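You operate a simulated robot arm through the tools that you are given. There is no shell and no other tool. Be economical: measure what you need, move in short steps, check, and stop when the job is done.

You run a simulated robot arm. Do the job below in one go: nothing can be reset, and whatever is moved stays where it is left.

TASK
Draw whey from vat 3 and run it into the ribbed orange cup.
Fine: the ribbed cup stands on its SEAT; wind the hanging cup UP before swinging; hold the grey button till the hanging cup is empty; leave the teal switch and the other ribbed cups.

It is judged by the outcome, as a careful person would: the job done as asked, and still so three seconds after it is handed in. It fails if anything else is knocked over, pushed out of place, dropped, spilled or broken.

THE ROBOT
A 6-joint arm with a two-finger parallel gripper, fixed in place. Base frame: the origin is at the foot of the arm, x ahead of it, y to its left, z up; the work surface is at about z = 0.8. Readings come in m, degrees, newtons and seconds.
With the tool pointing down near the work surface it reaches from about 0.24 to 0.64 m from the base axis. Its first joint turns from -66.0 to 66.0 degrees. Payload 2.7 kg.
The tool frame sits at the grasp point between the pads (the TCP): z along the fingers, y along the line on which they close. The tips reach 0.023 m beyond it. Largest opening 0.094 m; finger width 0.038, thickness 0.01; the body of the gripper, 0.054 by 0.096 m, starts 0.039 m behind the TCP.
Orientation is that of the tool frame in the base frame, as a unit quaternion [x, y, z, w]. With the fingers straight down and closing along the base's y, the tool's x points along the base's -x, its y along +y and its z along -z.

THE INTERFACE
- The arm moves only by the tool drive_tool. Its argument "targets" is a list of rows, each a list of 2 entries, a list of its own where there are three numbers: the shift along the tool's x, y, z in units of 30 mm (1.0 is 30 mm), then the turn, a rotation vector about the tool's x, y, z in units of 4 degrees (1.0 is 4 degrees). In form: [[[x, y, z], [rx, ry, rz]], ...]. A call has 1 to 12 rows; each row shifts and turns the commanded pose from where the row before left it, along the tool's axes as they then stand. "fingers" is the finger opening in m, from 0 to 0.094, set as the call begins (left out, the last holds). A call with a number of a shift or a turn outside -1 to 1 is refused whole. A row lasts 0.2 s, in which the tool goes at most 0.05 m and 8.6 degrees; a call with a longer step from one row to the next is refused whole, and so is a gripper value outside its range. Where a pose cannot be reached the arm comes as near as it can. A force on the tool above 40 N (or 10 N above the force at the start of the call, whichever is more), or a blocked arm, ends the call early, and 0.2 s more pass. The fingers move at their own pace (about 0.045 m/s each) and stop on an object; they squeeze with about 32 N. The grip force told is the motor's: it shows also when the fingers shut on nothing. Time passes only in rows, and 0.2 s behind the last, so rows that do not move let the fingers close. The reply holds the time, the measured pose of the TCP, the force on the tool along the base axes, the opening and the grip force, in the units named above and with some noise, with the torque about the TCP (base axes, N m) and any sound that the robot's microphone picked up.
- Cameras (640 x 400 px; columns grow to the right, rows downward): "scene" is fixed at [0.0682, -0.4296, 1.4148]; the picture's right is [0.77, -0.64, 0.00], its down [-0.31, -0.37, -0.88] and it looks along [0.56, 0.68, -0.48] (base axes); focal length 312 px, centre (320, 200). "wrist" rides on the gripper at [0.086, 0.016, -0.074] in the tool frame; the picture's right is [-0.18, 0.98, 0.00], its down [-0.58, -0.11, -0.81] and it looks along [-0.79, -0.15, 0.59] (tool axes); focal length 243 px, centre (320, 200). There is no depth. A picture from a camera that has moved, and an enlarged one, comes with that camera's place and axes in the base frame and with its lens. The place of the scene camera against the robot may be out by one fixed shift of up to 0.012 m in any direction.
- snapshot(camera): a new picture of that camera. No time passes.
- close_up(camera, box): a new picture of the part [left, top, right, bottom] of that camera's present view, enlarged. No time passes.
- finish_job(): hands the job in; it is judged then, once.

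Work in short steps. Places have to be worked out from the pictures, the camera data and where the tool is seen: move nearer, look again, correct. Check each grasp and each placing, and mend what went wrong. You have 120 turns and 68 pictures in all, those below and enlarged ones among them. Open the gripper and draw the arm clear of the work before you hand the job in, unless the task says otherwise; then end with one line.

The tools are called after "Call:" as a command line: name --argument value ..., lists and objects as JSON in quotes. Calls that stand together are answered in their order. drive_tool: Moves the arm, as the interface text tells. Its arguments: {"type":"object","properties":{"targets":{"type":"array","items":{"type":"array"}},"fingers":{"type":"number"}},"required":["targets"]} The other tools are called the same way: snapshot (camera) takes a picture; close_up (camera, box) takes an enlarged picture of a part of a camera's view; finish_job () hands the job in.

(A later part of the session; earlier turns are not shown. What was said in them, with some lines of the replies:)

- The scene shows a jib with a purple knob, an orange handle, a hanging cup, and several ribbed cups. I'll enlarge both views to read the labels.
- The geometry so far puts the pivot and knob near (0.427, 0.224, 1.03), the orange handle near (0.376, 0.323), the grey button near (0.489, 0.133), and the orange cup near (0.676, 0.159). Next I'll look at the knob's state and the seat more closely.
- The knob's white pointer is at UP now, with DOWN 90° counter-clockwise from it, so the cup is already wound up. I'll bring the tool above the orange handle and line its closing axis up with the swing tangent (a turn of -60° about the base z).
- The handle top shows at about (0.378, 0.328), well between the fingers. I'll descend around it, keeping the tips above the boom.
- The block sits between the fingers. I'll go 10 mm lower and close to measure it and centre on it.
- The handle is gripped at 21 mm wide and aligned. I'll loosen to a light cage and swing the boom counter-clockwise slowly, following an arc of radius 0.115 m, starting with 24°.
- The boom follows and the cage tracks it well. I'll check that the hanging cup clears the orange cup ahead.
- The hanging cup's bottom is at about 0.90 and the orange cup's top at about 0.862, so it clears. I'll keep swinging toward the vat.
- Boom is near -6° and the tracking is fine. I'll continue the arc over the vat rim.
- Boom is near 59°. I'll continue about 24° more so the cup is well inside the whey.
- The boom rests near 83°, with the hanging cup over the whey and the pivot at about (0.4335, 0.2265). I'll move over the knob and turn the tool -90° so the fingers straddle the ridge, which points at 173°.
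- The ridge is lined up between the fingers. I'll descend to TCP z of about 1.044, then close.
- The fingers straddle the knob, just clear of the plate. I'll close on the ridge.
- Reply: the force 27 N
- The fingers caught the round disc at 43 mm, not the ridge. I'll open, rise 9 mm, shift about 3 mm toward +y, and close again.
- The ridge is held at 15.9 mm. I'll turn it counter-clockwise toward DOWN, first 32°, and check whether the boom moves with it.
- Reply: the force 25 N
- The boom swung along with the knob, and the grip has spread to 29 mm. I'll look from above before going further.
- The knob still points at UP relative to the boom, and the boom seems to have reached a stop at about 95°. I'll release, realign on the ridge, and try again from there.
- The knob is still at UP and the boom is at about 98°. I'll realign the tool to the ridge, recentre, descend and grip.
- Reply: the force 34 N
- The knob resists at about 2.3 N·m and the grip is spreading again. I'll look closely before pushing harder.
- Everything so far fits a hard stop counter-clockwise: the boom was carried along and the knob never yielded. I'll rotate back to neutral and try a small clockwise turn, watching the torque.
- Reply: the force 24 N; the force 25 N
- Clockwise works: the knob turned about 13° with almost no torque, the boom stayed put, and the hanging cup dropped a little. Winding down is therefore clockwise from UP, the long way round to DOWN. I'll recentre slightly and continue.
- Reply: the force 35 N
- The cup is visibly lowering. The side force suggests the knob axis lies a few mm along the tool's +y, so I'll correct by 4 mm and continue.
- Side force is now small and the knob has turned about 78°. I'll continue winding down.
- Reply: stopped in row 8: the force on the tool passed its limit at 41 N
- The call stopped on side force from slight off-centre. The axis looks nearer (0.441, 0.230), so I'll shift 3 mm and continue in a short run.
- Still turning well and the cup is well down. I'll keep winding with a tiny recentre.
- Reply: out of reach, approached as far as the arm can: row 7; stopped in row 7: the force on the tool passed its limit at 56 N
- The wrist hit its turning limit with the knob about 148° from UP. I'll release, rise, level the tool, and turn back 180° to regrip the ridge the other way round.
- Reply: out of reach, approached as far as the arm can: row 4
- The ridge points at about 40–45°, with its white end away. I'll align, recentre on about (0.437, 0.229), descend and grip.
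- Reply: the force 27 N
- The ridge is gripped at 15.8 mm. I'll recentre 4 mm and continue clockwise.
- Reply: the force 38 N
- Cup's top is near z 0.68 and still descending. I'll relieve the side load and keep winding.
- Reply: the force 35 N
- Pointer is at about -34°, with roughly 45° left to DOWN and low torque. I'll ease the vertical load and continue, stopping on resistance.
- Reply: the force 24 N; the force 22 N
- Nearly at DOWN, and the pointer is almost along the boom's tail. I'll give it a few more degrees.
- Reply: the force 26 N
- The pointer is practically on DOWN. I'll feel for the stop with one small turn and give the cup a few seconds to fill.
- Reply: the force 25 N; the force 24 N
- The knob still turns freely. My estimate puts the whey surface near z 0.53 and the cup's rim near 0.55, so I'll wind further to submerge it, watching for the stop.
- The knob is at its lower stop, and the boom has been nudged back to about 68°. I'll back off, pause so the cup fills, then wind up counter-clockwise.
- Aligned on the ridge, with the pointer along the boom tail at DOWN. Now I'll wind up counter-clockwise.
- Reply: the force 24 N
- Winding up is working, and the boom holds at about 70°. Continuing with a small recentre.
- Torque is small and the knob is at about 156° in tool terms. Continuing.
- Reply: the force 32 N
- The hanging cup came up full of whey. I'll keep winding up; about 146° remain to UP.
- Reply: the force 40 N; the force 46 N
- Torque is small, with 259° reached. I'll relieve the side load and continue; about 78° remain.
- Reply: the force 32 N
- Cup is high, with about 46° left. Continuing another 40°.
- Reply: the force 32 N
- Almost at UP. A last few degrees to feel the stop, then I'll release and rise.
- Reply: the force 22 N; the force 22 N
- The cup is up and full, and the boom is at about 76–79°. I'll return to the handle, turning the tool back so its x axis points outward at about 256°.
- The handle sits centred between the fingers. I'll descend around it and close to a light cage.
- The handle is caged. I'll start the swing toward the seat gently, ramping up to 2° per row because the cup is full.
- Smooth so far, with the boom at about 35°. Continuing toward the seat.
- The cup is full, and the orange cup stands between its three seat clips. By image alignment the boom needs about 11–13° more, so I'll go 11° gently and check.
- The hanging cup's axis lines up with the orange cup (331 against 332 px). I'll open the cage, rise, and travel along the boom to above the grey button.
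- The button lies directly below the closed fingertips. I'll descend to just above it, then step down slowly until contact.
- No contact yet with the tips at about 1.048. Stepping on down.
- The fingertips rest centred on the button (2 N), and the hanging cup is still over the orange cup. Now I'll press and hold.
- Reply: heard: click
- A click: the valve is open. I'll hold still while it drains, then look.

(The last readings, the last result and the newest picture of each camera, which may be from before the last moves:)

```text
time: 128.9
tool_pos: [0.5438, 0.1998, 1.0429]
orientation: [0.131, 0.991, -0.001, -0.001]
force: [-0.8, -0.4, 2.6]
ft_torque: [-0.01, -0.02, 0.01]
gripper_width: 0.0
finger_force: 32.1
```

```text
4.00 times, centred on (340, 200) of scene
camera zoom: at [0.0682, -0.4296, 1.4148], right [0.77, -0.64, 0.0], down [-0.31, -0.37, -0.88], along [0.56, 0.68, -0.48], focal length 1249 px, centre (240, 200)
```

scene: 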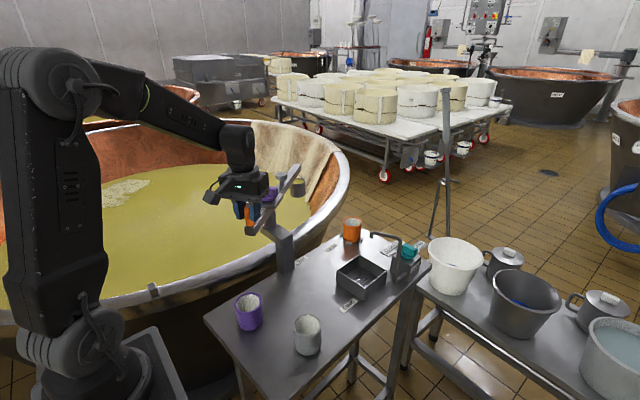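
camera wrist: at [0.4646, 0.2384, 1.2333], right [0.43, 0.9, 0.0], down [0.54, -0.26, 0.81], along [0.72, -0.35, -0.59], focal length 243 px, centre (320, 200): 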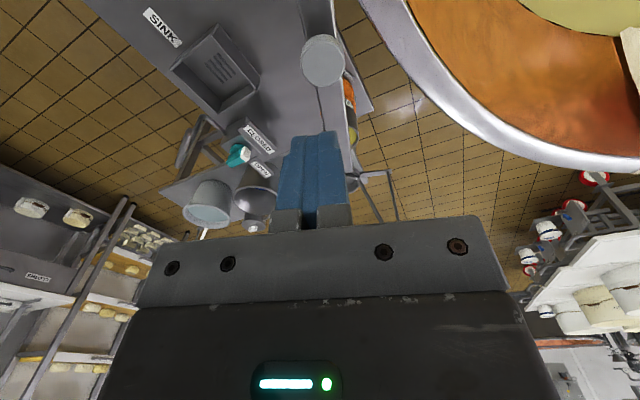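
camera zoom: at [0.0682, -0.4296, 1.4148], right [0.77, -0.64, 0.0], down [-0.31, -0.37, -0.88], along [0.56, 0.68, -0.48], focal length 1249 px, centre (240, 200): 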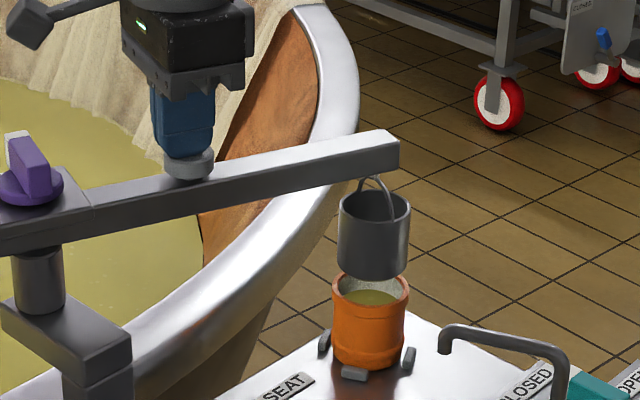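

The whey is in the orange cup and the hanging cup looks empty. I'll hold several more seconds to be sure, then look once more.

Call:
drive_tool --targets '[[[0, 0, 0], [0, 0, 0]], [[0, 0, 0], [0, 0, 0]], [[0, 0, 0], [0, 0, 0]], [[0, 0, 0], [0, 0, 0]], [[0, 0, 0], [0, 0, 0]], [[0, 0, 0], [0, 0, 0]], [[0, 0, 0], [0, 0, 0]], [[0, 0, 0], [0, 0, 0]], [[0, 0, 0], [0, 0, 0]], [[0, 0, 0], [0, 0, 0]], [[0, 0, 0], [0, 0, 0]], [[0, 0, 0], [0, 0, 0]]]'

Call:
drive_tool --targets '[[[0, 0, 0], [0, 0, 0]], [[0, 0, 0], [0, 0, 0]], [[0, 0, 0], [0, 0, 0]], [[0, 0, 0], [0, 0, 0]], [[0, 0, 0], [0, 0, 0]], [[0, 0, 0], [0, 0, 0]], [[0, 0, 0], [0, 0, 0]], [[0, 0, 0], [0, 0, 0]], [[0, 0, 0], [0, 0, 0]], [[0, 0, 0], [0, 0, 0]], [[0, 0, 0], [0, 0, 0]], [[0, 0, 0], [0, 0, 0]]]'

Call:
close_up --camera "scene" --box '[320, 180, 380, 250]'

```text
time: 131.5
tool_pos: [0.5447, 0.1999, 1.0437]
orientation: [0.131, 0.991, -0.001, -0.001]
force: [-0.3, 0.6, 2.9]
ft_torque: [-0.01, -0.05, 0.03]
gripper_width: 0.0
finger_force: 32.1
```

```text
time: 134.1
tool_pos: [0.5446, 0.1995, 1.0424]
orientation: [0.132, 0.991, 0.0, 0.0]
force: [-1.1, 0.8, 3.8]
ft_torque: [0.02, -0.03, 0.02]
gripper_width: 0.0002
finger_force: 32.0
```

```text
5.71 times, centred on (350, 215) of scene
camera zoom: at [0.0682, -0.4296, 1.4148], right [0.77, -0.64, 0.0], down [-0.31, -0.37, -0.88], along [0.56, 0.68, -0.48], focal length 1785 px, centre (149, 114)
```

zoom: 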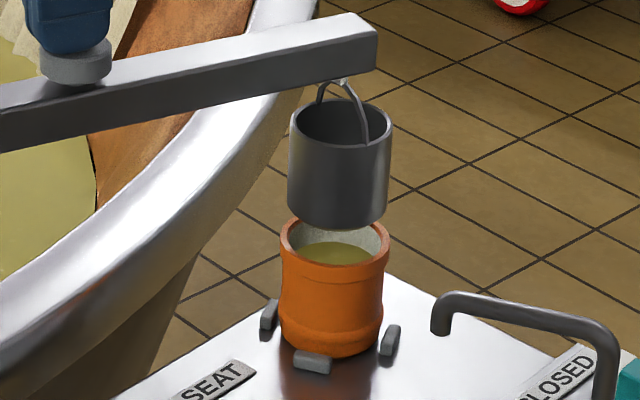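

The hanging cup is empty, the orange cup holds the whey on its seat, and nothing has spilled. I'll lift straight off the button, open the gripper and draw back clear.

Call:
drive_tool --targets '[[[0, 0, -0.3], [0, 0, 0]], [[0, 0, -0.8], [0, 0, 0]], [[0, 0, -1], [0, 0, 0]], [[0, 0, -1], [0, 0, 0]], [[0, 0, -1], [0, 0, 0]], [[0, 0, -1], [0, 0, 0]], [[0, 0, -1], [0, 0, 0]]]'

Call:
drive_tool --targets '[[[0.9, 0, 0], [0, 0, 0]], [[0.9, 0, 0], [0, 0, 0]], [[0.9, 0, 0], [0, 0, 0]], [[0.9, 0, 0], [0, 0, 0]], [[0.9, 0, 0], [0, 0, 0]], [[0.9, 0, 0], [0, 0, 0]], [[0, 0, 0], [0, 0, 0]]]' --fingers 0.08

Call:
snapshot --camera "scene"

```text
time: 135.7
tool_pos: [0.5273, 0.1923, 1.1951]
orientation: [0.132, 0.991, 0.0, -0.001]
force: [1.0, -1.0, 0.3]
ft_torque: [0.01, -0.01, 0.0]
gripper_width: 0.0
finger_force: 32.3
out of reach, approached as far as the arm can: row 5, 6, 7
```

```text
time: 137.3
tool_pos: [0.3687, 0.233, 1.1981]
orientation: [0.132, 0.991, -0.001, -0.001]
force: [-0.3, 0.2, 0.4]
ft_torque: [0.02, -0.01, 0.0]
gripper_width: 0.08
finger_force: 0.0
```

```text
1 pictures are left
```

scene: 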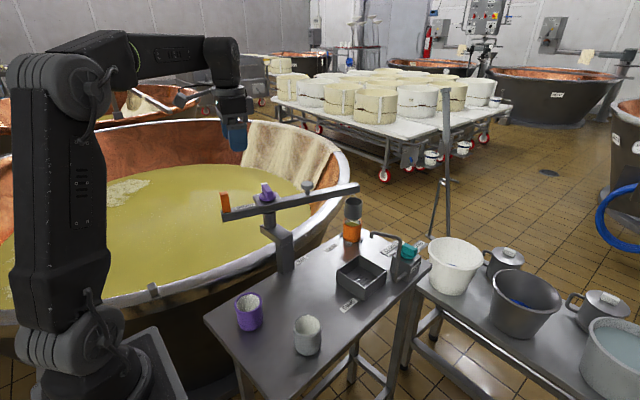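

Everything is in place: the arm is clear, the gripper open, and the other cups and teal switch untouched. Handing in.

Call:
finish_job

```text
The job is handed in.
```

The whey is in the ribbed orange cup, which is still on its SEAT: I drew it from the vat beside the stand (I never saw a number on it), wound the hanging cup up before swinging, held the grey button until it was empty, and left the teal switch and other cups alone.
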